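You operate a simulated robot arm through the tools that you are given. There is no shell and no other tool.

Carry out the task below with a simulated robot arm. There is one attempt and no reset: what you move stays moved.

Task
Run the job on the job card and wait till it stops.
Fine: set its length, direction and speed before you start; the counter is at zero already.

It is judged by the outcome, as a careful person would: the job done as asked, and still so three seconds after it is handed in. It fails if anything else is knocked over, pushed out of place, dropped, spilled or broken.

Robot
A 7-joint arm with a two-finger parallel gripper, fixed in place. Base frame: the origin is on the floor under the middle of its stand, x ahead of it, y to its left, z up; the work surface is at about z = 0.941. Readings come in m, rad, newtons and seconds.
With the tool pointing down near the work surface it reaches from about 0.28 to 0.68 m from the base axis. Its first joint turns from -1.152 to 1.152 rad. Payload 1.57 kg.
The TCP is the grasp point between the finger pads, 0.03 m short of the fingertips. In the tool frame z runs along the fingers and y along their closing line. The gripper opens to 0.11 m. The fingers are 0.024 m wide and 0.012 m thick; the gripper's body (0.048 by 0.112 m) begins 0.078 m behind the TCP.
Orientation is told as [roll, pitch, yaw] about the base's x, y, z axes, in that order, counted from this pose: with the fingers straight down and closing along the base's y, the tool's x points along the base's -x, its y along +y and its z along -z.

Tools
- The arm moves only by the tool step_arm. Its argument "targets" is a list of rows, each an object (a shift or turn left out is 0, a gripper value left out holds the last) with "linear": the shift along the base's x, y, z in units of 200 mm (1.0 is 200 mm), a list of three; "turn": the turn, a rotation vector about the base's x, y, z in units of 180 degrees (1.0 is 180 degrees), a list of three; "claw": the finger opening in m, from 0 to 0.11. In form: [{"linear": [x, y, z], "turn": [ax, ay, az], "claw": claw}, ...]. A call has 1 to 20 rows; each row is the pose to reach, as a shift and turn from the pose commanded when the call began. A call with a number of a shift or a turn outside -1 to 1 is refused whole. A row lasts 0.2 s, in which the tool goes at most 0.05 m and 0.15 rad; a call with a longer step from one row to the next is refused whole, and so is a gripper value outside its range. A pose out of reach is approached as far as the arm can. The call stops where the force on the tool passes 40 N (or 10 N more than at its start, if that is more) or the arm is blocked; 0.2 s more then pass. The fingers move at their own pace (about 0.108 m/s each) and stop on an object; they squeeze with about 43 N. The grip force told is the motor's: it shows also when the fingers shut on nothing. Time passes only in rows, and 0.2 s behind the last, so rows that repeat a pose let the fingers close. It gives the time, the measured TCP pose, the force on the tool (base axes), the opening and the grip force at its end, in the units of the frame above (readings bear some noise), with the torque about the TCP (base axes, N m) and any sound that the robot's microphone picked up.
- Cameras (640 x 400 px; columns grow to the right, rows downward): "scene" is fixed at [0.1945, -0.4045, 1.4108]; the picture's right is [0.64, -0.77, 0.00], its down [-0.42, -0.35, -0.84] and it looks along [0.64, 0.54, -0.54] (base axes); focal length 272 px, centre (320, 200). "wrist" rides on the gripper at [0.07, 0.016, -0.141] in the tool frame; the picture's right is [-0.23, 0.97, 0.00], its down [-0.85, -0.20, -0.48] and it looks along [-0.47, -0.11, 0.88] (tool axes); focal length 222 px, centre (320, 200). There is no depth. A picture from a camera that has moved, and an enlarged one, comes with that camera's place and axes in the base frame and with its lens. The place of the scene camera against the robot may be out by one fixed shift of up to 0.018 m in any direction.
- snapshot(camera): a new picture of that camera. The clock stands still meanwhile.
- enlarge(camera, box): a new picture of the part [left, top, right, bottom] of that camera's present view, enlarged. The clock stands still meanwhile.
- hand_in(): hands the job in; it is judged then, once.

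Nothing tells you positions but the pictures and the camera data. Unless the task says otherwise, let go and move clear before handing in.

The tools are called after "Request:" as name(argument=value, ...) on one line, values as JSON. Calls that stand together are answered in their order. step_arm: Moves the arm, as the interface text tells. Its arguments: {"type":"object","properties":{"targets":{"type":"array"}},"required":["targets"]} The other tools are called the same way: snapshot (camera) takes a picture; enlarge (camera, box) takes an enlarged picture of a part of a camera's view; hand_in () hands the job in.

At the start:

```text
clock: 0.0
ee_pos: [0.3794, -0.0073, 1.2691]
ee_rot: [0.0, 0.0, 0.001]
contact_force: [-0.9, -0.2, 0.2]
moment: [0.0, 0.02, -0.02]
width: 0.11
grasp_force: 0.1
```

scene: 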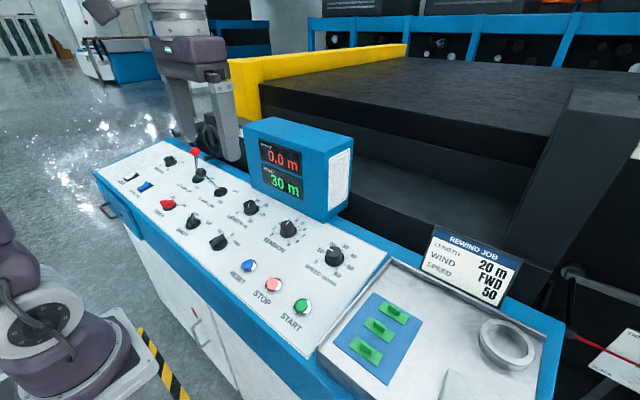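
wrist: 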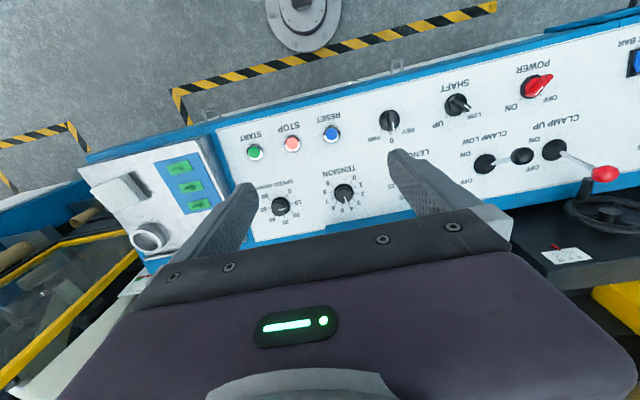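

I see a rewinder console with a job card (20 m, FWD, speed 50) and a display reading 0.0 m / 30 m set. I'll look closer at the controls before moving.

Request:
enlarge(camera="scene", box=[90, 130, 250, 260])

Request:
enlarge(camera="scene", box=[200, 180, 380, 340])

Request:
enlarge(camera="scene", box=[400, 220, 540, 310])

Request:
enlarge(camera="wrist", box=[220, 70, 480, 240])

Request:
enlarge(camera="scene", box=[240, 110, 370, 220])

```text
3.08 times, centred on (170, 195) of scene
camera zoom: at [0.1945, -0.4045, 1.4108], right [0.64, -0.77, 0.0], down [-0.42, -0.35, -0.84], along [0.64, 0.54, -0.54], focal length 837 px, centre (782, 215)
```

zoom: 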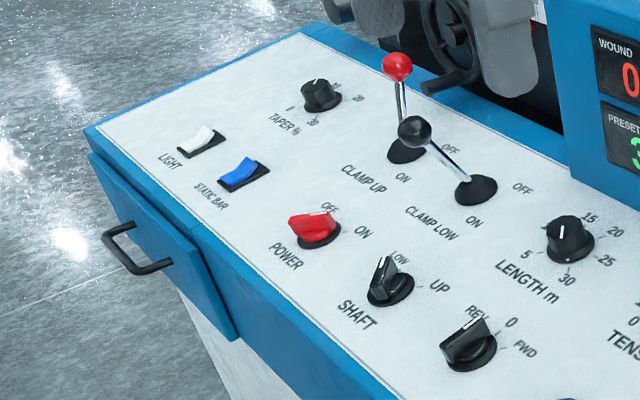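

```text
2.50 times, centred on (290, 260) of scene
camera zoom: at [0.1945, -0.4045, 1.4108], right [0.64, -0.77, 0.0], down [-0.42, -0.35, -0.84], along [0.64, 0.54, -0.54], focal length 680 px, centre (395, 50)
```

zoom: 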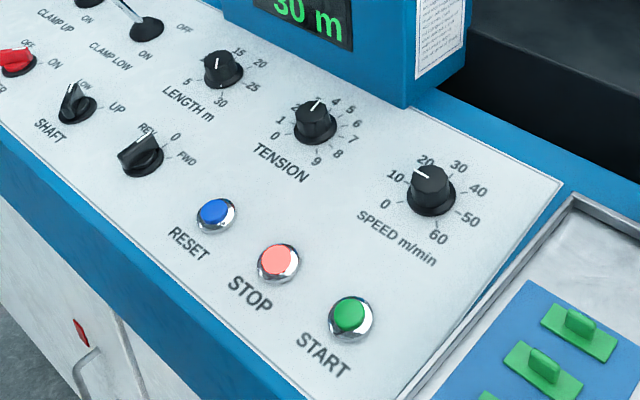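

```text
4.44 times, centred on (470, 265) of scene
camera zoom: at [0.1945, -0.4045, 1.4108], right [0.64, -0.77, 0.0], down [-0.42, -0.35, -0.84], along [0.64, 0.54, -0.54], focal length 1208 px, centre (-347, -89)
```

zoom: 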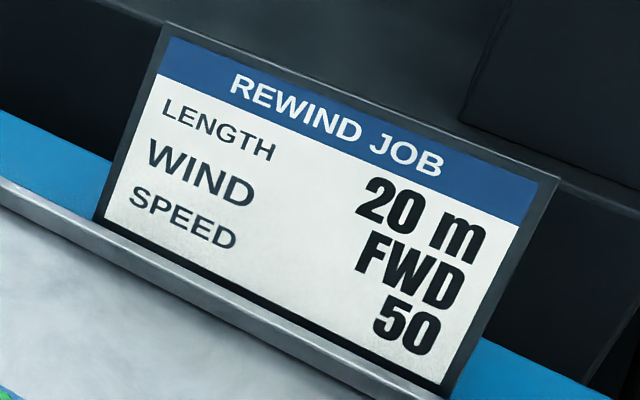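

```text
2.35 times, centred on (350, 155) of wrist
camera zoom: at [0.3101, 0.0094, 1.4102], right [0.23, 0.97, 0.0], down [0.86, -0.2, 0.48], along [0.47, -0.11, -0.88], focal length 523 px, centre (249, 306)
```

zoom: 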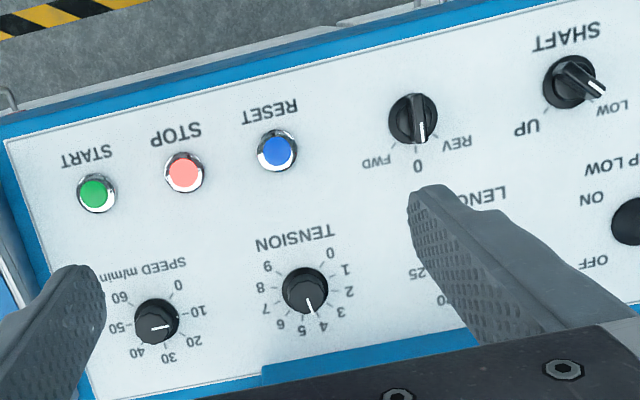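

```text
3.64 times, centred on (305, 165) of scene
camera zoom: at [0.1945, -0.4045, 1.4108], right [0.64, -0.77, 0.0], down [-0.42, -0.35, -0.84], along [0.64, 0.54, -0.54], focal length 989 px, centre (374, 327)
```

zoom: 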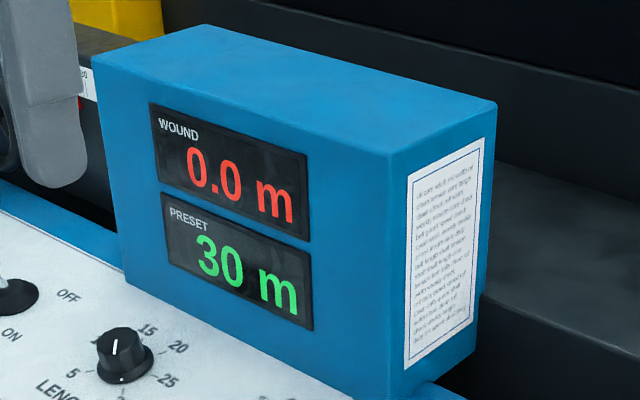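

The console panel is in front of the arm. By eye LENGTH and SPEED are at about x=0.56, and START at about (0.41, -0.15). I'll raise and shift the wrist camera to get clear views of the knobs and measure them before touching anything.

Request:
step_arm(targets=[{"linear": [0.05, 0.15, -0.03]}, {"linear": [0.1, 0.35, -0.08]}, {"linear": [0.15, 0.55, -0.15]}, {"linear": [0.2, 0.75, -0.22]}, {"linear": [0.2, 0.9, -0.3]}, {"linear": [0.2, 0.9, -0.3]}])

```text
clock: 1.4
ee_pos: [0.4189, 0.1727, 1.2093]
ee_rot: [-0.001, 0.0, 0.002]
contact_force: [-0.1, -0.7, 0.0]
moment: [0.01, 0.03, -0.01]
width: 0.11
grasp_force: 0.0
```

The arm has moved left and down to about (0.42, 0.17, 1.21). I'll take pictures from there.

Request:
snapshot(camera="wrist")

Request:
snapshot(camera="scene")

```text
taken
camera wrist: at [0.3492, 0.1891, 1.3507], right [0.23, 0.97, 0.0], down [0.86, -0.2, 0.48], along [0.47, -0.11, -0.88], focal length 222 px, centre (320, 200)
```

wrist: 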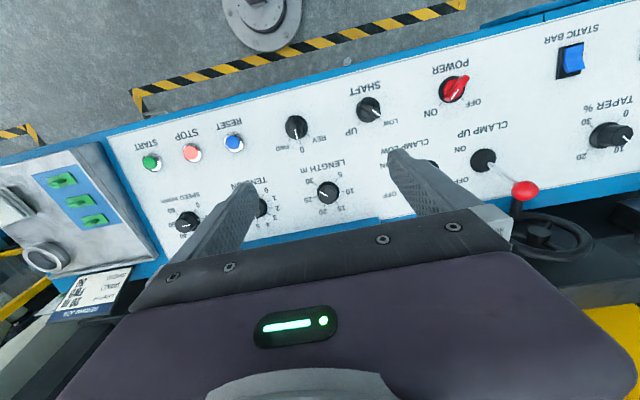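

```text
taken
```

scene: 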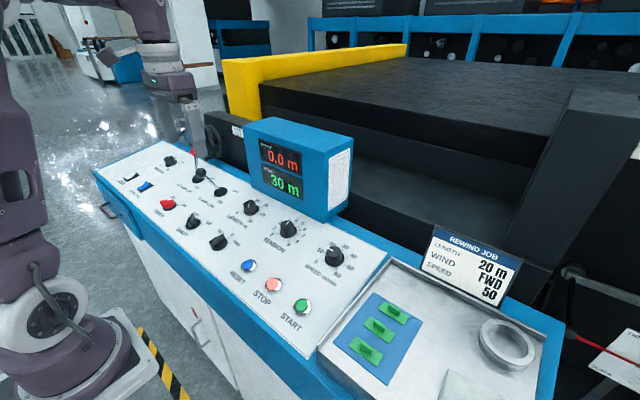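

Request:
enlarge(camera="wrist", box=[260, 90, 400, 220])

Request:
enlarge(camera="wrist", box=[130, 110, 270, 250])

Request:
enlarge(camera="wrist", box=[340, 40, 500, 180])

Request:
enlarge(camera="scene", box=[225, 190, 275, 225])

Request:
enlarge(camera="scene", box=[300, 230, 370, 280])

```text
3.08 times, centred on (330, 155) of wrist
camera zoom: at [0.3492, 0.1891, 1.3507], right [0.23, 0.97, 0.0], down [0.86, -0.2, 0.48], along [0.47, -0.11, -0.88], focal length 684 px, centre (289, 338)
```

zoom: 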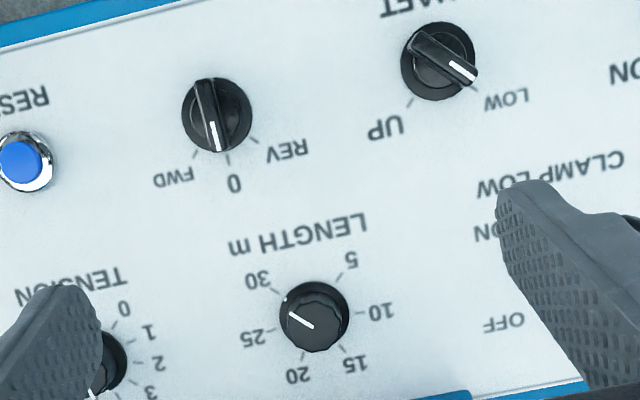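

```text
2.86 times, centred on (200, 180) of wrist
camera zoom: at [0.3492, 0.1891, 1.3507], right [0.23, 0.97, 0.0], down [0.86, -0.2, 0.48], along [0.47, -0.11, -0.88], focal length 635 px, centre (663, 257)
```

zoom: 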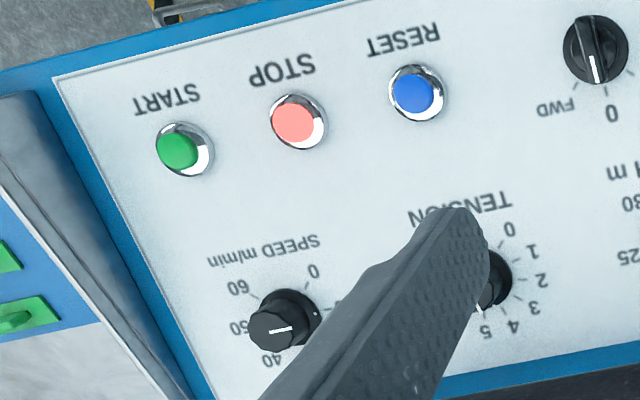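

```text
2.86 times, centred on (420, 110) of wrist
camera zoom: at [0.3492, 0.1891, 1.3507], right [0.23, 0.97, 0.0], down [0.86, -0.2, 0.48], along [0.47, -0.11, -0.88], focal length 635 px, centre (34, 457)
```

zoom: 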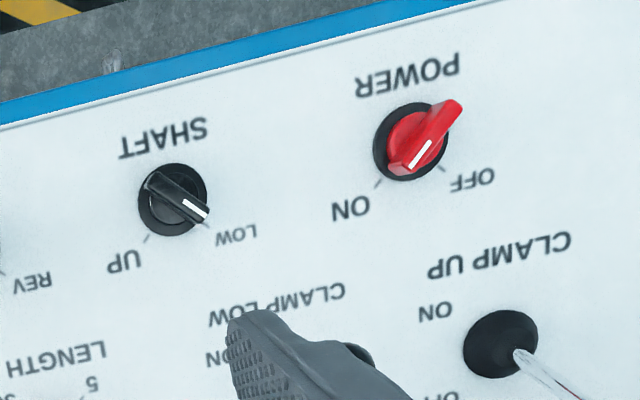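

```text
11.43 times, centred on (250, 208) of scene
camera zoom: at [0.1945, -0.4045, 1.4108], right [0.64, -0.77, 0.0], down [-0.42, -0.35, -0.84], along [0.64, 0.54, -0.54], focal length 3107 px, centre (1120, 114)
```

zoom: 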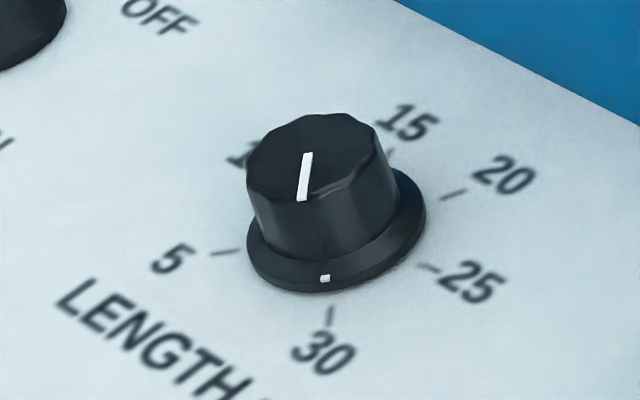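

```text
8.00 times, centred on (335, 255) of scene
camera zoom: at [0.1945, -0.4045, 1.4108], right [0.64, -0.77, 0.0], down [-0.42, -0.35, -0.84], along [0.64, 0.54, -0.54], focal length 2175 px, centre (200, -240)
```

zoom: 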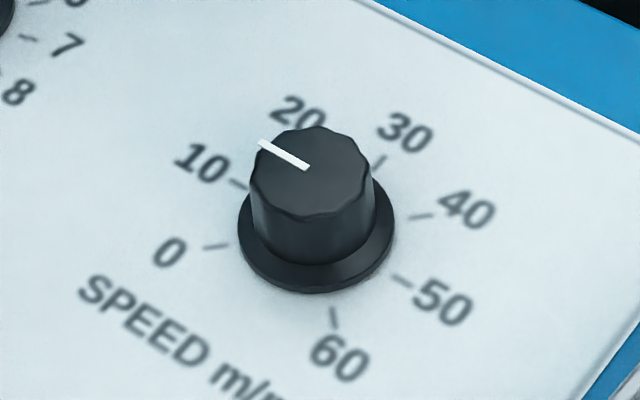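

The LENGTH knob points at 30, which matches the preset display. Direction is at 0, speed is around 17, and power is ON. The panel surface is at about z=0.94 and the display box front at about x=0.635, so I'll hover vertically over LENGTH at about (0.553, 0.16) to measure it.

Request:
step_arm(targets=[{"linear": [0.1, -0.01, -0.1], "claw": 0.08}, {"linear": [0.25, -0.025, -0.2], "claw": 0.08}, {"linear": [0.4, -0.04, -0.3], "claw": 0.08}, {"linear": [0.55, -0.055, -0.4], "claw": 0.08}, {"linear": [0.668, -0.0635, -0.5], "claw": 0.08}, {"linear": [0.668, -0.0635, -0.5], "claw": 0.08}])

Request:
snapshot(camera="wrist")

Request:
snapshot(camera="scene")

```text
clock: 2.8
ee_pos: [0.5548, 0.1611, 1.1036]
ee_rot: [0.0, -0.001, 0.001]
contact_force: [0.5, -0.3, -0.2]
moment: [-0.02, 0.0, -0.02]
width: 0.08
grasp_force: 0.1
```

```text
taken
camera wrist: at [0.4851, 0.1764, 1.2467], right [0.23, 0.97, 0.0], down [0.85, -0.2, 0.48], along [0.47, -0.11, -0.88], focal length 222 px, centre (320, 200)
```

wrist: 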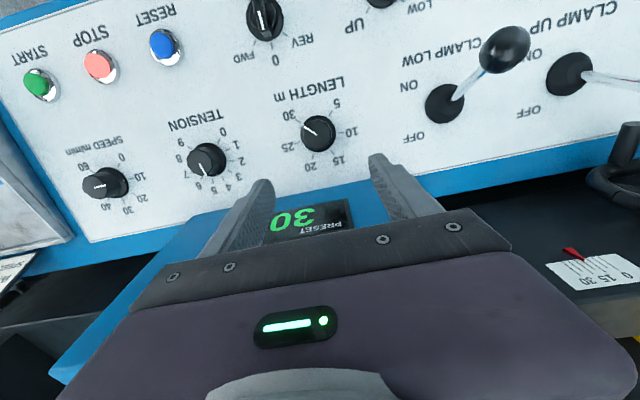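

```text
taken
```

scene: 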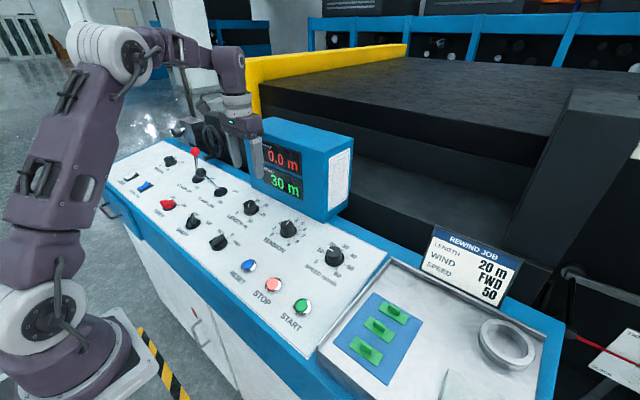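

I'm hovering over LENGTH with the knob in view between the fingers, and the preset readout is visible too. I'll enlarge to measure the knob centre and pointer.

Request:
enlarge(camera="wrist", box=[270, 80, 370, 180])

Request:
enlarge(camera="scene", box=[180, 80, 340, 230])

Request:
enlarge(camera="wrist", box=[60, 110, 240, 250])

```text
4.00 times, centred on (320, 130) of wrist
camera zoom: at [0.4851, 0.1764, 1.2467], right [0.23, 0.97, 0.0], down [0.85, -0.2, 0.48], along [0.47, -0.11, -0.88], focal length 888 px, centre (320, 480)
```

zoom: 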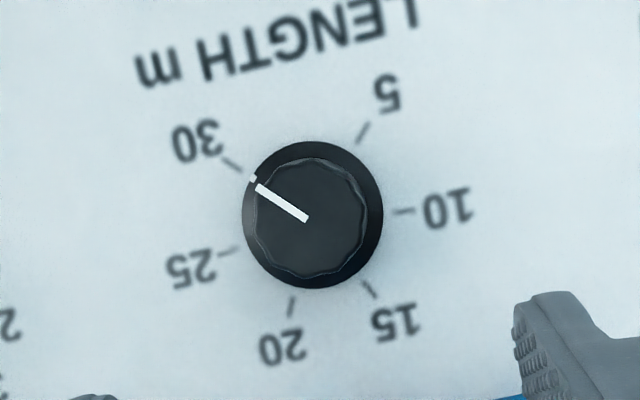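

```text
2.67 times, centred on (260, 155) of scene
camera zoom: at [0.1945, -0.4045, 1.4108], right [0.64, -0.77, 0.0], down [-0.42, -0.35, -0.84], along [0.64, 0.54, -0.54], focal length 725 px, centre (480, 320)
```

zoom: 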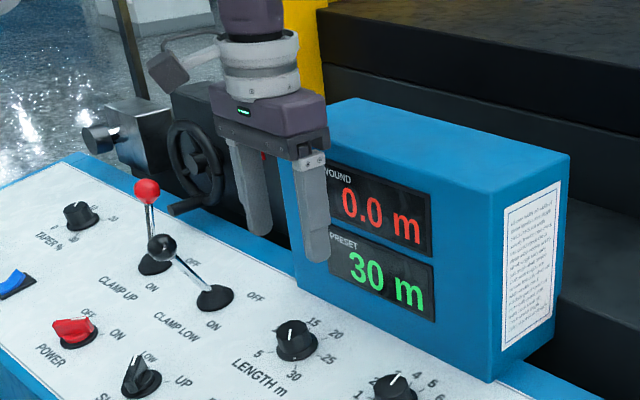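

```text
2.86 times, centred on (150, 180) of wrist
camera zoom: at [0.4851, 0.1764, 1.2467], right [0.23, 0.97, 0.0], down [0.85, -0.2, 0.48], along [0.47, -0.11, -0.88], focal length 635 px, centre (806, 257)
```

zoom: 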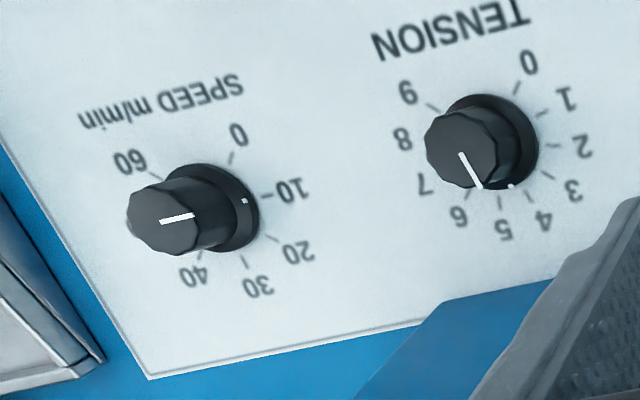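

The pixel geometry suggests the panel slopes up slightly away from the robot, by something like 5–10°. I'll take a second hovering viewpoint over TENSION to triangulate the panel's height and tilt.

Request:
step_arm(targets=[{"linear": [-0.1, -0.2, 0.0]}, {"linear": [-0.2, -0.4, 0.0]}, {"linear": [-0.3, -0.6, 0.0]}, {"linear": [-0.3, -0.75, 0.0]}, {"linear": [-0.3, -0.75, 0.0]}, {"linear": [-0.3, -0.75, 0.0]}])

Request:
snapshot(camera="wrist")

Request:
enlarge(camera="wrist", box=[130, 20, 370, 170])

Request:
enlarge(camera="wrist", box=[370, 20, 610, 170])

```text
clock: 4.2
ee_pos: [0.4925, 0.0148, 1.111]
ee_rot: [0.001, 0.0, 0.002]
contact_force: [-0.4, -0.5, 0.4]
moment: [-0.01, 0.0, -0.05]
width: 0.08
grasp_force: 0.0
```

```text
taken
camera wrist: at [0.4224, 0.0304, 1.252], right [0.23, 0.97, 0.0], down [0.86, -0.2, 0.48], along [0.47, -0.11, -0.88], focal length 222 px, centre (320, 200)
```

wrist: 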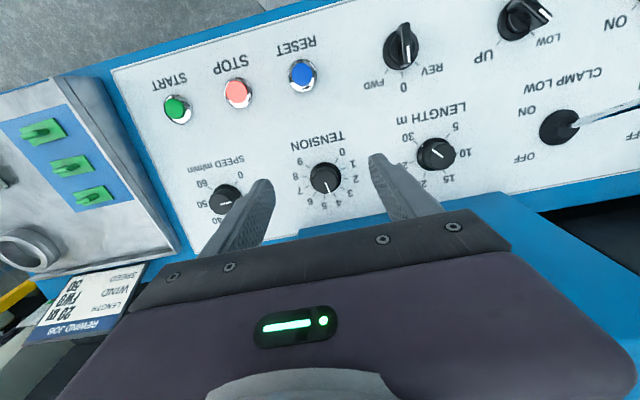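

```text
2.67 times, centred on (250, 95) of wrist
camera zoom: at [0.4224, 0.0304, 1.252], right [0.23, 0.97, 0.0], down [0.86, -0.2, 0.48], along [0.47, -0.11, -0.88], focal length 592 px, centre (507, 480)
```

zoom: 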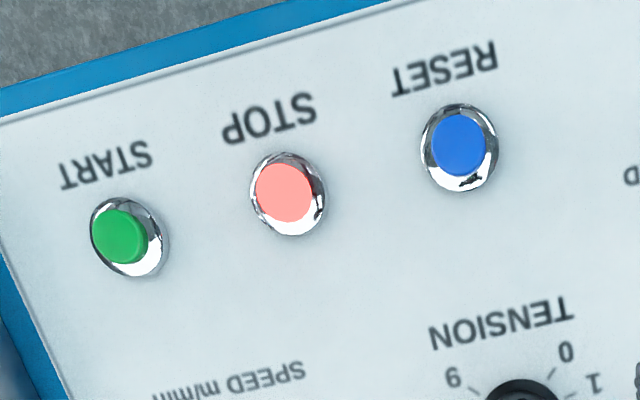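

```text
2.67 times, centred on (490, 95) of wrist
camera zoom: at [0.4224, 0.0304, 1.252], right [0.23, 0.97, 0.0], down [0.86, -0.2, 0.48], along [0.47, -0.11, -0.88], focal length 592 px, centre (-133, 480)
```

zoom: 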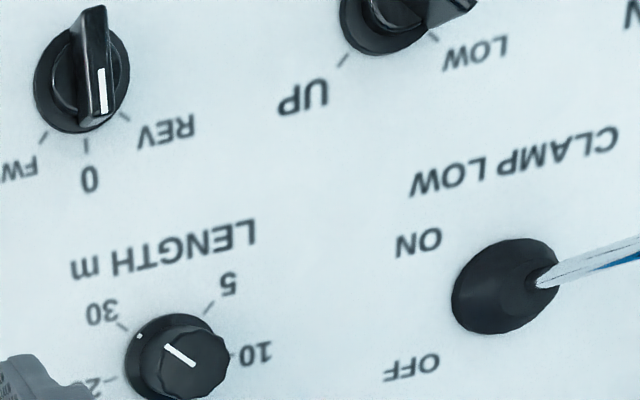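

By triangulation the panel slopes up about 8.7° away from the robot. LENGTH is at about (0.5455, 0.1595) with the panel at z≈0.956, SPEED is near y=-0.142, and the selector is at about (0.4145, 0.130). I'll tilt the tool to match the panel normal and hover over LENGTH.

Request:
step_arm(targets=[{"linear": [0.03, 0.15, -0.02], "turn": [0, -0.01, 0], "claw": 0.06}, {"linear": [0.06, 0.33, -0.05], "turn": [0, -0.02, 0]}, {"linear": [0.1, 0.5, -0.1], "turn": [0, -0.03, 0]}, {"linear": [0.15, 0.65, -0.15], "turn": [0, -0.04, 0]}, {"linear": [0.172, 0.7475, -0.174], "turn": [0, -0.0483, 0]}, {"linear": [0.172, 0.7475, -0.174], "turn": [0, -0.0483, 0]}, {"linear": [0.172, 0.7475, -0.174], "turn": [0, -0.0483, 0]}, {"linear": [0.172, 0.7475, -0.174], "turn": [0, -0.0483, 0]}, {"linear": [0.172, 0.7475, -0.174], "turn": [0, -0.0483, 0]}])

Request:
snapshot(camera="wrist")

Request:
enlarge(camera="wrist", box=[260, 80, 380, 200])

Request:
snapshot(camera="scene")

```text
clock: 6.2
ee_pos: [0.5299, 0.1589, 1.0768]
ee_rot: [0.0, -0.152, 0.002]
contact_force: [0.1, -0.4, -0.2]
moment: [0.03, -0.02, 0.03]
width: 0.06
grasp_force: 0.1
```

```text
taken
camera wrist: at [0.4402, 0.1758, 1.2058], right [0.22, 0.97, 0.03], down [0.77, -0.2, 0.6], along [0.59, -0.11, -0.8], focal length 222 px, centre (320, 200)
```

wrist: 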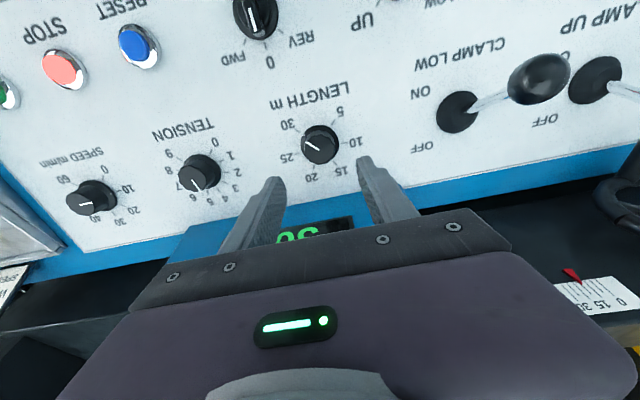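

```text
3.33 times, centred on (320, 140) of wrist
camera zoom: at [0.4402, 0.1758, 1.2058], right [0.22, 0.97, 0.03], down [0.77, -0.2, 0.6], along [0.59, -0.11, -0.8], focal length 740 px, centre (320, 400)
```

zoom: 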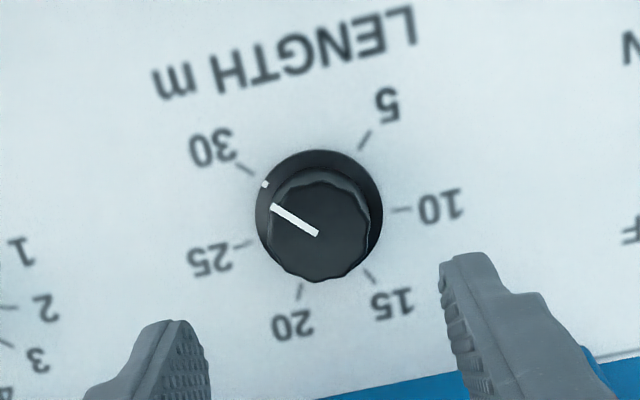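

```text
taken
```

scene: 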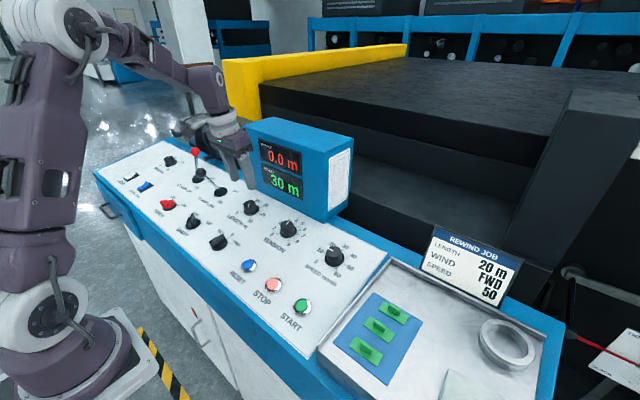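

The preset reads 30 m, and the tool axis is centred on the knob in y but about 4 mm too far in +x. I'll correct that and pre-rotate the gripper by -54° about the knob axis while still hovering, then check alignment again.

Request:
step_arm(targets=[{"linear": [-0.02, 0, -0.003], "turn": [0.0065, 0, -0.0424]}, {"linear": [-0.02, 0, -0.003], "turn": [0.0129, 0, -0.0847]}, {"linear": [-0.02, 0, -0.003], "turn": [0.0194, 0, -0.1271]}, {"linear": [-0.02, 0, -0.003], "turn": [0.0259, 0, -0.1695]}, {"linear": [-0.02, 0, -0.003], "turn": [0.0324, 0, -0.2119]}, {"linear": [-0.02, 0, -0.003], "turn": [0.0388, 0, -0.2542]}, {"linear": [-0.02, 0, -0.003], "turn": [0.0453, 0, -0.2966]}, {"linear": [-0.02, 0, -0.003], "turn": [0.0453, 0, -0.2966]}, {"linear": [-0.02, 0, -0.003], "turn": [0.0453, 0, -0.2966]}, {"linear": [-0.02, 0, -0.003], "turn": [0.0453, 0, -0.2966]}])

Request:
snapshot(camera="wrist")

Request:
enlarge(camera="wrist", box=[260, 80, 380, 200])

Request:
enlarge(camera="scene", box=[160, 90, 340, 240])

```text
clock: 8.4
ee_pos: [0.5246, 0.1596, 1.0732]
ee_rot: [0.123, -0.089, -0.947]
contact_force: [-0.1, -0.5, 0.6]
moment: [-0.02, 0.03, 0.01]
width: 0.0601
grasp_force: 0.1
```

```text
taken
camera wrist: at [0.4758, 0.2261, 1.209], right [0.91, 0.39, 0.14], down [0.27, -0.81, 0.53], along [0.32, -0.44, -0.84], focal length 222 px, centre (320, 200)
```

wrist: 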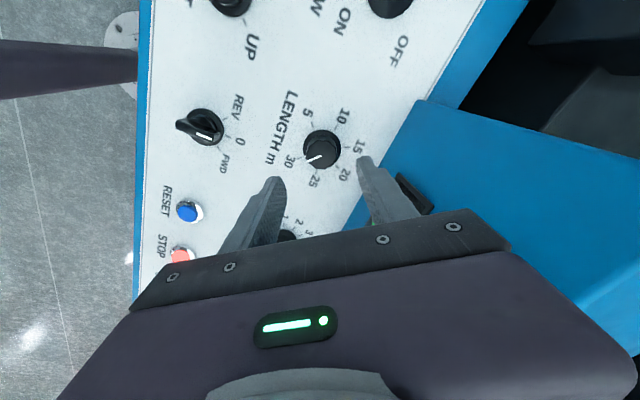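

```text
3.33 times, centred on (320, 140) of wrist
camera zoom: at [0.4758, 0.2261, 1.209], right [0.91, 0.39, 0.14], down [0.27, -0.81, 0.53], along [0.32, -0.44, -0.84], focal length 740 px, centre (320, 400)
```

zoom: 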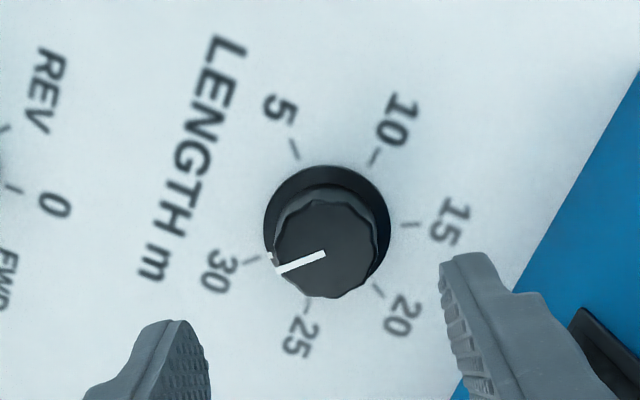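

```text
2.67 times, centred on (250, 165) of scene
camera zoom: at [0.1945, -0.4045, 1.4108], right [0.64, -0.77, 0.0], down [-0.42, -0.35, -0.84], along [0.64, 0.54, -0.54], focal length 725 px, centre (507, 293)
```

zoom: 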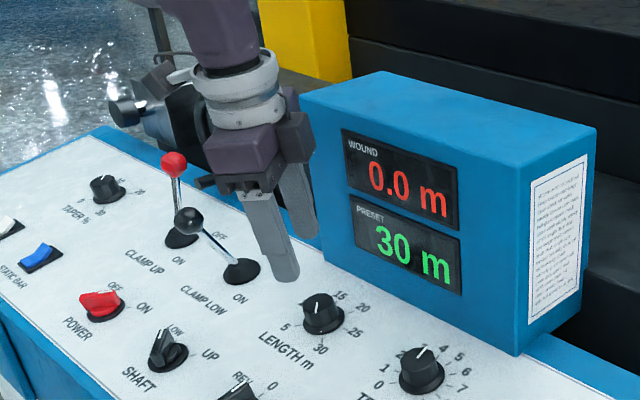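

The gripper is yawed and the knob sits within about 2 mm of the tool axis. I'll apply the small correction and descend along the panel normal so the fingertips stop about 10 mm above the panel, either side of the knob.

Request:
step_arm(targets=[{"linear": [0.012, 0.0025, -0.02]}, {"linear": [0.025, 0.0025, -0.105]}, {"linear": [0.038, 0.0025, -0.19]}, {"linear": [0.051, 0.0025, -0.275]}, {"linear": [0.0625, 0.0025, -0.35]}, {"linear": [0.0685, 0.0025, -0.3905]}, {"linear": [0.0685, 0.0025, -0.3905]}, {"linear": [0.0685, 0.0025, -0.3905]}, {"linear": [0.0685, 0.0025, -0.3905]}])

Request:
snapshot(camera="wrist")

Request:
enlarge(camera="wrist", box=[240, 100, 400, 240])

Request:
enlarge(camera="scene", box=[200, 130, 320, 240])

```text
clock: 10.4
ee_pos: [0.5369, 0.1601, 0.9943]
ee_rot: [0.123, -0.09, -0.947]
contact_force: [0.7, 0.6, 0.5]
moment: [-0.01, 0.03, 0.01]
width: 0.0597
grasp_force: 0.1
```

```text
taken
camera wrist: at [0.4882, 0.2264, 1.1292], right [0.91, 0.39, 0.14], down [0.27, -0.81, 0.53], along [0.32, -0.44, -0.84], focal length 222 px, centre (320, 200)
```

wrist: 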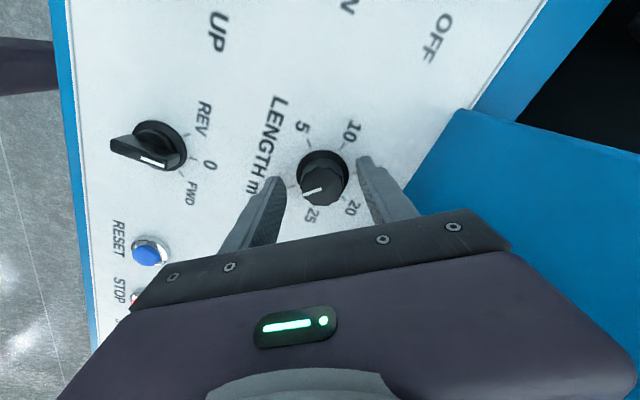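

```text
2.86 times, centred on (320, 170) of wrist
camera zoom: at [0.4882, 0.2264, 1.1292], right [0.91, 0.39, 0.14], down [0.27, -0.81, 0.53], along [0.32, -0.44, -0.84], focal length 635 px, centre (320, 286)
```

zoom: 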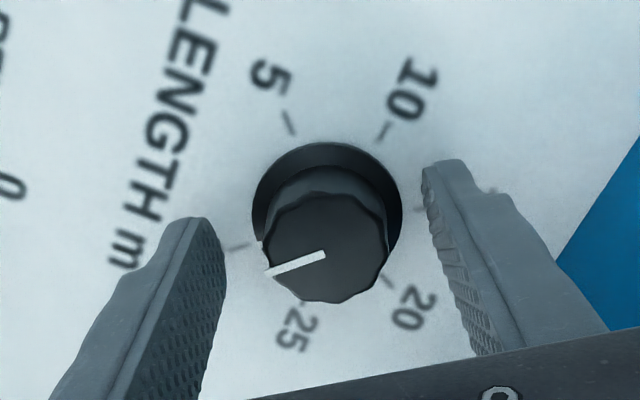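

```text
3.64 times, centred on (260, 185) of scene
camera zoom: at [0.1945, -0.4045, 1.4108], right [0.64, -0.77, 0.0], down [-0.42, -0.35, -0.84], along [0.64, 0.54, -0.54], focal length 989 px, centre (538, 254)
```

zoom: 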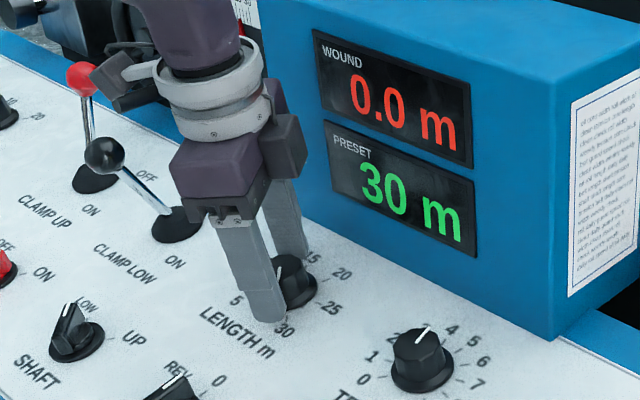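

The fingers straddle the LENGTH knob and it's centred within about 1 mm. I'll close on it and check the grip.

Request:
step_arm(targets=[{"claw": 0.02}, {"claw": 0.02}, {"claw": 0.02}, {"claw": 0.02}])

Request:
enlarge(camera="wrist", box=[240, 100, 400, 240])

Request:
enlarge(camera="scene", box=[200, 130, 320, 240])

```text
clock: 11.4
ee_pos: [0.5378, 0.1619, 0.9937]
ee_rot: [0.126, -0.091, -0.947]
contact_force: [15.8, 9.6, -5.2]
moment: [0.75, -1.06, 0.16]
width: 0.0347
grasp_force: 42.5
```

```text
2.86 times, centred on (320, 170) of wrist
camera zoom: at [0.4889, 0.227, 1.1294], right [0.91, 0.39, 0.14], down [0.27, -0.81, 0.52], along [0.32, -0.44, -0.84], focal length 635 px, centre (320, 286)
```

zoom: 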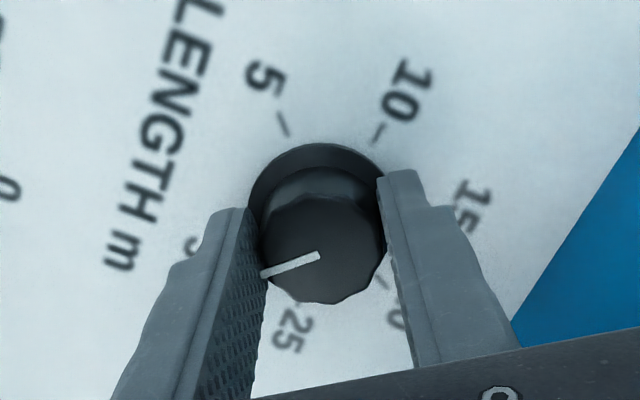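

```text
3.64 times, centred on (260, 185) of scene
camera zoom: at [0.195, -0.4042, 1.4108], right [0.64, -0.77, 0.0], down [-0.42, -0.35, -0.84], along [0.64, 0.54, -0.54], focal length 989 px, centre (538, 254)
```

zoom: 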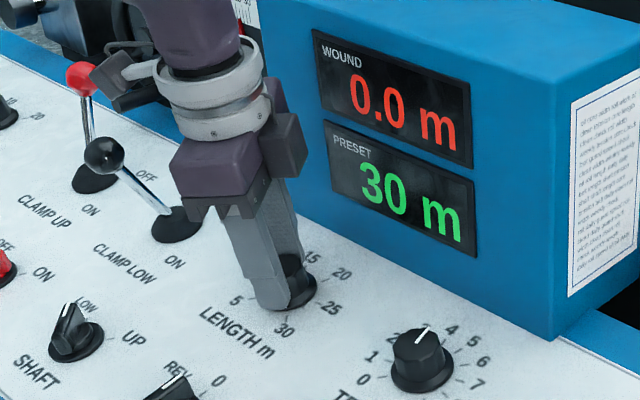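

The grip is firm at 34.7 mm, with a sideways force of about 18 N from a 1.5 mm offset. I'll move the commanded point to relieve that before turning.

Request:
step_arm(targets=[{"linear": [0.004, 0.003, 0.0]}, {"linear": [0.007, 0.005, 0.0]}, {"linear": [0.007, 0.005, 0.0]}])

```text
clock: 12.2
ee_pos: [0.5387, 0.1613, 0.9935]
ee_rot: [0.122, -0.089, -0.948]
contact_force: [5.2, 4.4, -12.7]
moment: [0.47, -0.68, 0.09]
width: 0.0347
grasp_force: 42.4
```

The sideways force has dropped, so I'll start turning counter-clockwise (seen from above) about the knob axis, beginning with about 39° and watching the display.

Request:
step_arm(targets=[{"linear": [0.002, 0.002, -0.004], "turn": [-0.00647, 0, 0.04236]}, {"linear": [0.002, 0.002, -0.004], "turn": [-0.01294, 0, 0.08472]}, {"linear": [0.002, 0.002, -0.004], "turn": [-0.01941, 0, 0.12708]}, {"linear": [0.002, 0.002, -0.004], "turn": [-0.02588, 0, 0.16944]}, {"linear": [0.002, 0.002, -0.004], "turn": [-0.03235, 0, 0.2118]}, {"linear": [0.002, 0.002, -0.004], "turn": [-0.03235, 0, 0.2118]}])

Request:
enlarge(camera="wrist", box=[220, 80, 420, 260])

Request:
enlarge(camera="scene", box=[200, 110, 340, 240])

```text
clock: 13.6
ee_pos: [0.5378, 0.1601, 0.9938]
ee_rot: [0.038, -0.144, -0.269]
contact_force: [-15.9, -10.9, -0.8]
moment: [0.46, 0.5, 0.1]
width: 0.0346
grasp_force: 42.1
```

```text
2.22 times, centred on (320, 170) of wrist
camera zoom: at [0.4545, 0.1948, 1.1243], right [0.47, 0.88, 0.07], down [0.69, -0.42, 0.59], along [0.55, -0.23, -0.81], focal length 494 px, centre (320, 267)
```

zoom: 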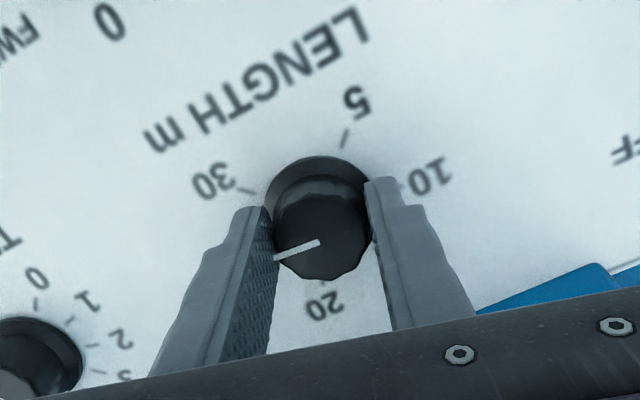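

```text
3.08 times, centred on (270, 175) of scene
camera zoom: at [0.1941, -0.4048, 1.4108], right [0.64, -0.77, 0.0], down [-0.42, -0.35, -0.84], along [0.65, 0.54, -0.54], focal length 837 px, centre (474, 277)
```

zoom: 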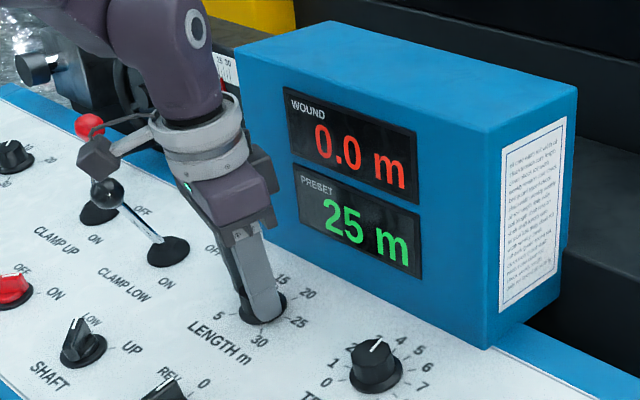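

The preset now shows 25 m, so the knob is turning with the gripper. I'll relieve the side force and keep going in the same direction.

Request:
step_arm(targets=[{"linear": [-0.004, -0.003, 0.0]}, {"linear": [-0.007, -0.005, 0.0], "turn": [-0.00647, 0, 0.04236]}, {"linear": [-0.007, -0.005, 0.0], "turn": [-0.01294, 0, 0.08472]}, {"linear": [-0.007, -0.005, 0.0], "turn": [-0.01941, 0, 0.12708]}, {"linear": [-0.007, -0.005, 0.0], "turn": [-0.02588, 0, 0.16944]}, {"linear": [-0.007, -0.005, 0.0], "turn": [-0.03235, 0, 0.2118]}, {"linear": [-0.007, -0.005, 0.0], "turn": [-0.03235, 0, 0.2118]}])

Request:
enlarge(camera="scene", box=[200, 110, 340, 240])

Request:
enlarge(camera="wrist", box=[220, 80, 420, 260])

```text
clock: 15.2
ee_pos: [0.5369, 0.1599, 0.9937]
ee_rot: [-0.065, -0.138, 0.409]
contact_force: [-2.3, -24.9, -11.6]
moment: [-1.26, -0.09, -0.24]
width: 0.0347
grasp_force: 42.3
```

```text
3.08 times, centred on (270, 175) of scene
camera zoom: at [0.1946, -0.4052, 1.4106], right [0.64, -0.77, 0.0], down [-0.42, -0.35, -0.84], along [0.64, 0.54, -0.54], focal length 837 px, centre (474, 277)
```

zoom: 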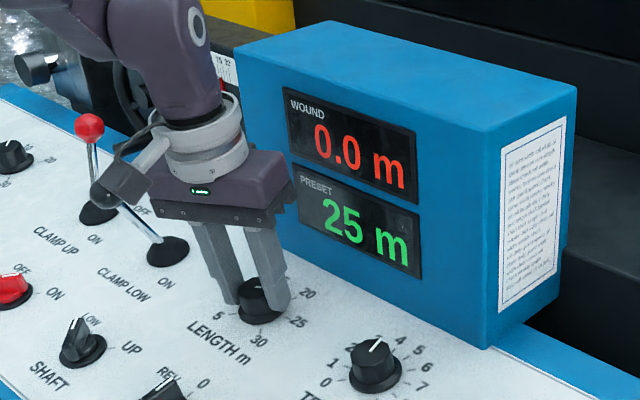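

```text
2.22 times, centred on (320, 170) of wrist
camera zoom: at [0.447, 0.1476, 1.1234], right [-0.17, 0.98, -0.03], down [0.78, 0.15, 0.6], along [0.6, 0.08, -0.8], focal length 494 px, centre (320, 267)
```

zoom: 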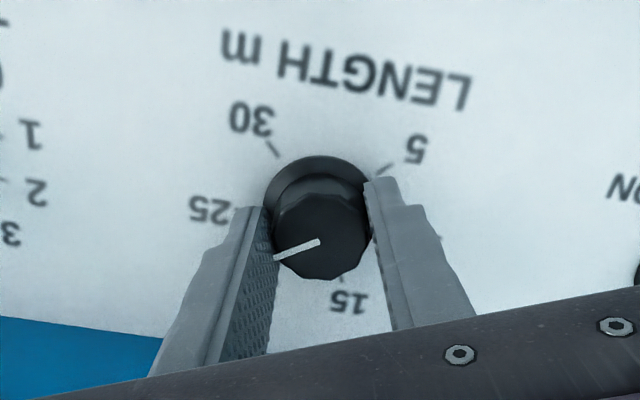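

The knob is following with no slip; the readout seems to snap to the nearest 5 m. I'll relieve the y force and turn the last ~31° to reach 20.

Request:
step_arm(targets=[{"linear": [0.0, -0.005, -0.002]}, {"linear": [0.0, -0.01, -0.003], "turn": [-0.00647, 0, 0.04236]}, {"linear": [0.0, -0.01, -0.003], "turn": [-0.01294, 0, 0.08472]}, {"linear": [0.0, -0.01, -0.003], "turn": [-0.01941, 0, 0.12708]}, {"linear": [0.0, -0.01, -0.003], "turn": [-0.02588, 0, 0.16944]}, {"linear": [0.0, -0.01, -0.003], "turn": [-0.02588, 0, 0.16944]}, {"linear": [0.0, -0.01, -0.003], "turn": [-0.02588, 0, 0.16944]}])

Request:
enlarge(camera="scene", box=[200, 110, 340, 240])

Request:
enlarge(camera="wrist", box=[220, 80, 420, 260])

```text
clock: 16.8
ee_pos: [0.5382, 0.1597, 0.9946]
ee_rot: [-0.123, -0.09, 0.95]
contact_force: [-1.0, -16.1, 4.6]
moment: [-0.82, -0.59, -0.18]
width: 0.0351
grasp_force: 42.3
```

```text
3.08 times, centred on (270, 175) of scene
camera zoom: at [0.1944, -0.405, 1.4107], right [0.64, -0.77, 0.0], down [-0.42, -0.35, -0.84], along [0.64, 0.54, -0.54], focal length 837 px, centre (474, 277)
```

zoom: 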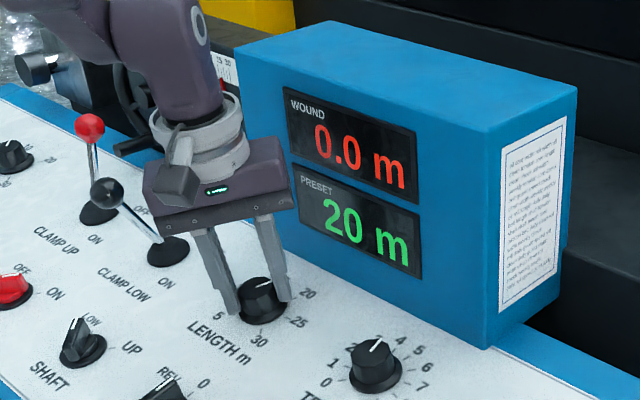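

```text
2.22 times, centred on (320, 170) of wrist
camera zoom: at [0.4633, 0.1122, 1.1258], right [-0.65, 0.76, -0.1], down [0.58, 0.57, 0.58], along [0.49, 0.31, -0.81], focal length 494 px, centre (320, 267)
```

zoom: 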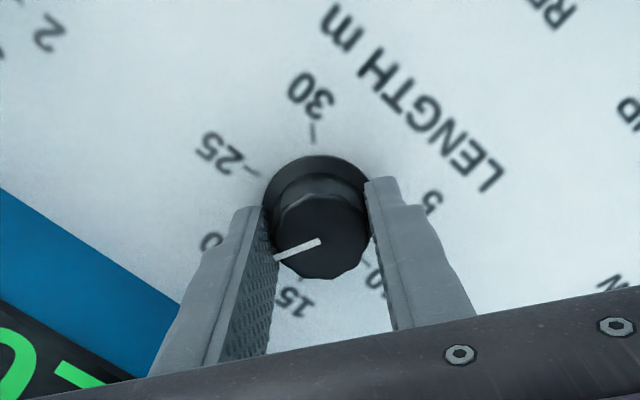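

The preset reads 20 m and the pointer is at the 20 mark. I'll release and back straight off along the knob axis.

Request:
step_arm(targets=[{"linear": [0, -0.006, 0], "claw": 0.035}, {"linear": [0, -0.006, 0], "claw": 0.06}, {"linear": [0, -0.006, 0], "claw": 0.06}, {"linear": [0, -0.006, 0], "claw": 0.06}, {"linear": [-0.015, -0.006, 0.1]}, {"linear": [-0.03, -0.006, 0.2]}, {"linear": [-0.06, -0.006, 0.4]}, {"linear": [-0.075, -0.006, 0.5]}, {"linear": [-0.075, -0.006, 0.5]}, {"linear": [-0.075, -0.006, 0.5]}])

Request:
enlarge(camera="scene", box=[200, 110, 340, 240])

Request:
enlarge(camera="wrist", box=[260, 80, 380, 200])

Request:
snapshot(camera="wrist")

```text
clock: 19.0
ee_pos: [0.5235, 0.1576, 1.0958]
ee_rot: [-0.123, -0.089, 0.951]
contact_force: [-0.1, 0.0, -0.2]
moment: [-0.03, -0.01, -0.04]
width: 0.0598
grasp_force: 0.1
```

```text
3.08 times, centred on (270, 175) of scene
camera zoom: at [0.1945, -0.4045, 1.4108], right [0.64, -0.77, 0.0], down [-0.42, -0.35, -0.84], along [0.64, 0.54, -0.54], focal length 837 px, centre (474, 277)
```

zoom: 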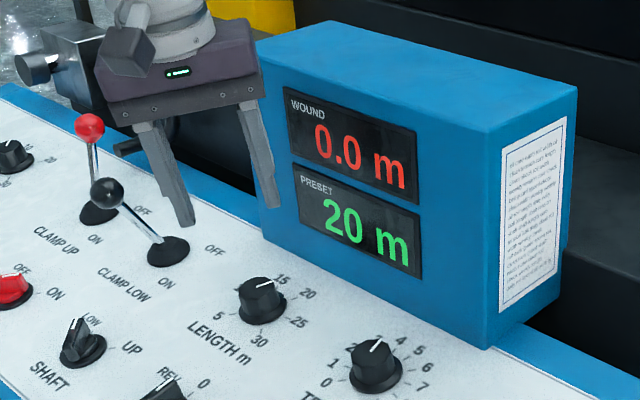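

```text
3.33 times, centred on (320, 140) of wrist
camera zoom: at [0.4486, 0.1103, 1.2274], right [-0.65, 0.76, -0.1], down [0.58, 0.57, 0.57], along [0.49, 0.31, -0.81], focal length 740 px, centre (320, 400)
```

zoom: 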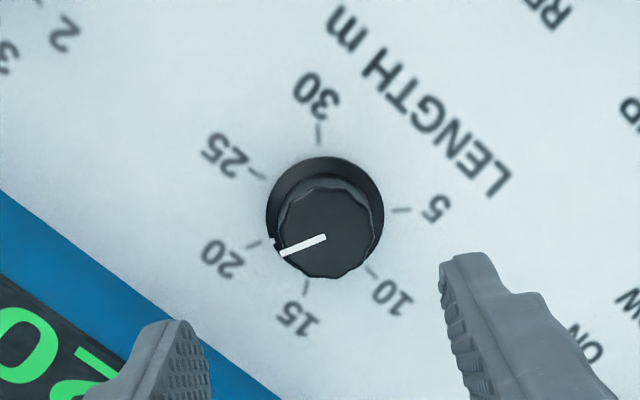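

```text
taken
camera wrist: at [0.4486, 0.1103, 1.2274], right [-0.65, 0.76, -0.1], down [0.58, 0.57, 0.57], along [0.49, 0.31, -0.81], focal length 222 px, centre (320, 200)
```

wrist: 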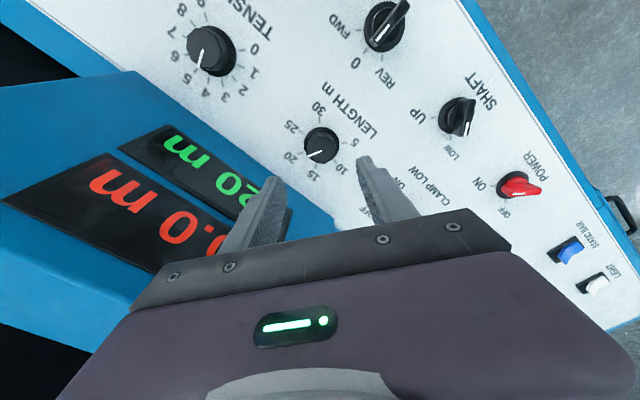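

LENGTH is set to 20 and stayed there after release. Next I'll move across, well above the panel, to hover over SPEED at about (0.544, -0.142).

Request:
step_arm(targets=[{"linear": [0, -0.2, 0.0]}, {"linear": [0, -0.4, 0.0]}, {"linear": [0, -0.6, 0.0]}, {"linear": [0, -0.8, 0.0]}, {"linear": [0, -0.95, 0.0]}])

Request:
step_arm(targets=[{"linear": [0.005, -0.18, -0.02]}, {"linear": [0.01, -0.35, -0.06]}, {"linear": [0.015, -0.5435, -0.0925]}, {"linear": [0.015, -0.5435, -0.0925]}, {"linear": [0.015, -0.5435, -0.0925]}, {"linear": [0.015, -0.5435, -0.0925]}])

Request:
snapshot(camera="wrist")

Request:
enlarge(camera="wrist", box=[260, 80, 380, 200])

Request:
snapshot(camera="scene")

```text
clock: 20.2
ee_pos: [0.5234, -0.0308, 1.0946]
ee_rot: [-0.122, -0.089, 0.949]
contact_force: [0.6, -0.2, 0.0]
moment: [-0.04, -0.02, -0.03]
width: 0.0599
grasp_force: 0.0
```

```text
clock: 21.6
ee_pos: [0.5276, -0.14, 1.0755]
ee_rot: [-0.124, -0.091, 0.948]
contact_force: [0.5, 0.2, 0.1]
moment: [0.0, 0.0, -0.04]
width: 0.0599
grasp_force: 0.0
```

```text
taken
camera wrist: at [0.4525, -0.1878, 1.2082], right [-0.65, 0.76, -0.1], down [0.58, 0.57, 0.57], along [0.49, 0.31, -0.81], focal length 222 px, centre (320, 200)
```

wrist: 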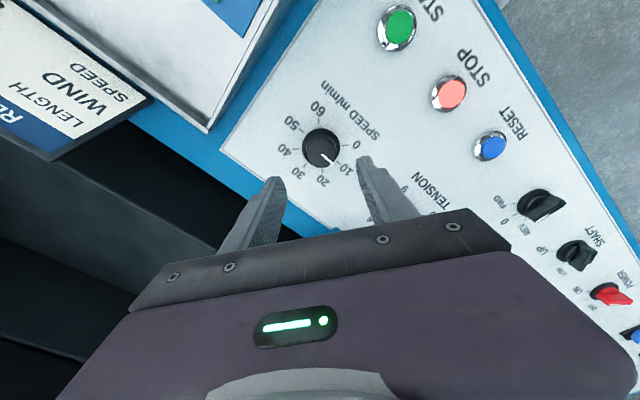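

```text
3.33 times, centred on (320, 140) of wrist
camera zoom: at [0.4525, -0.1878, 1.2082], right [-0.65, 0.76, -0.1], down [0.58, 0.57, 0.57], along [0.49, 0.31, -0.81], focal length 740 px, centre (320, 400)
```

zoom: 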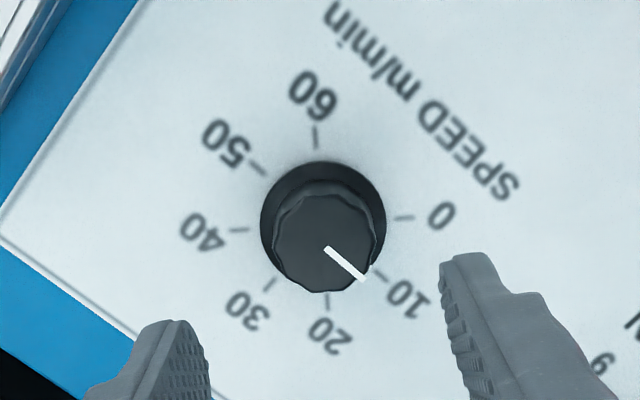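

```text
taken
```

scene: 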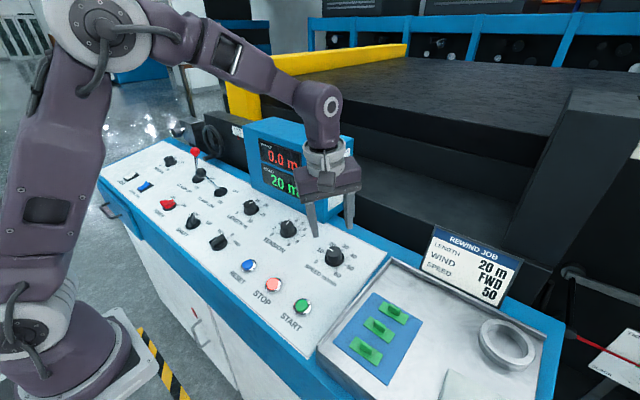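

SPEED now points at 10, so it needs 180° clockwise to reach 50, which I'll do in two grips. Alignment looks good to within about 1 mm, so I'll descend along the normal.

Request:
step_arm(targets=[{"linear": [0.007, 0, -0.085]}, {"linear": [0.021, 0, -0.17]}, {"linear": [0.035, 0, -0.255]}, {"linear": [0.048, 0, -0.34]}, {"linear": [0.056, 0, -0.4005]}, {"linear": [0.056, 0, -0.4005]}, {"linear": [0.056, 0, -0.4005]}, {"linear": [0.056, 0, -0.4005]}])

Request:
enlarge(camera="wrist", box=[240, 100, 400, 240])

Request:
enlarge(camera="scene", box=[260, 150, 400, 290])

```text
clock: 23.4
ee_pos: [0.5358, -0.1399, 0.9952]
ee_rot: [-0.125, -0.09, 0.951]
contact_force: [0.8, -1.0, 0.2]
moment: [-0.01, 0.04, -0.01]
width: 0.0599
grasp_force: 0.1
```

```text
2.86 times, centred on (320, 170) of wrist
camera zoom: at [0.461, -0.1869, 1.1273], right [-0.65, 0.76, -0.1], down [0.58, 0.57, 0.57], along [0.49, 0.31, -0.81], focal length 635 px, centre (320, 286)
```

zoom: 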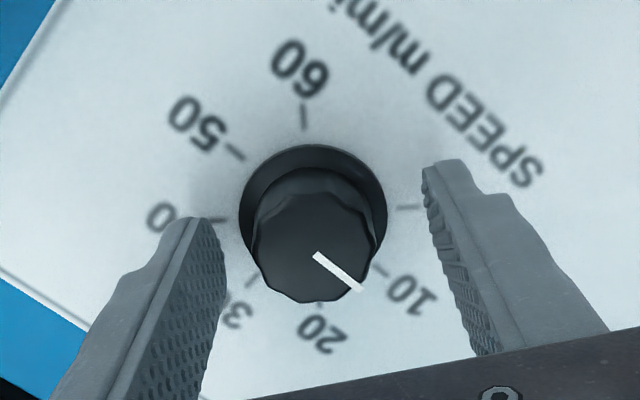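

```text
2.86 times, centred on (330, 220) of scene
camera zoom: at [0.1945, -0.4045, 1.4108], right [0.64, -0.77, 0.0], down [-0.42, -0.35, -0.84], along [0.64, 0.54, -0.54], focal length 777 px, centre (291, 143)
```

zoom: 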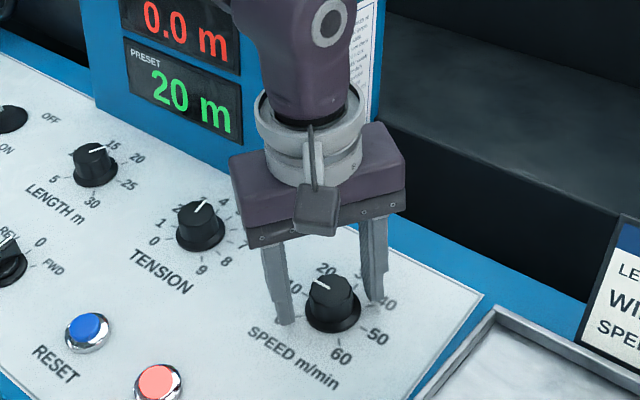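

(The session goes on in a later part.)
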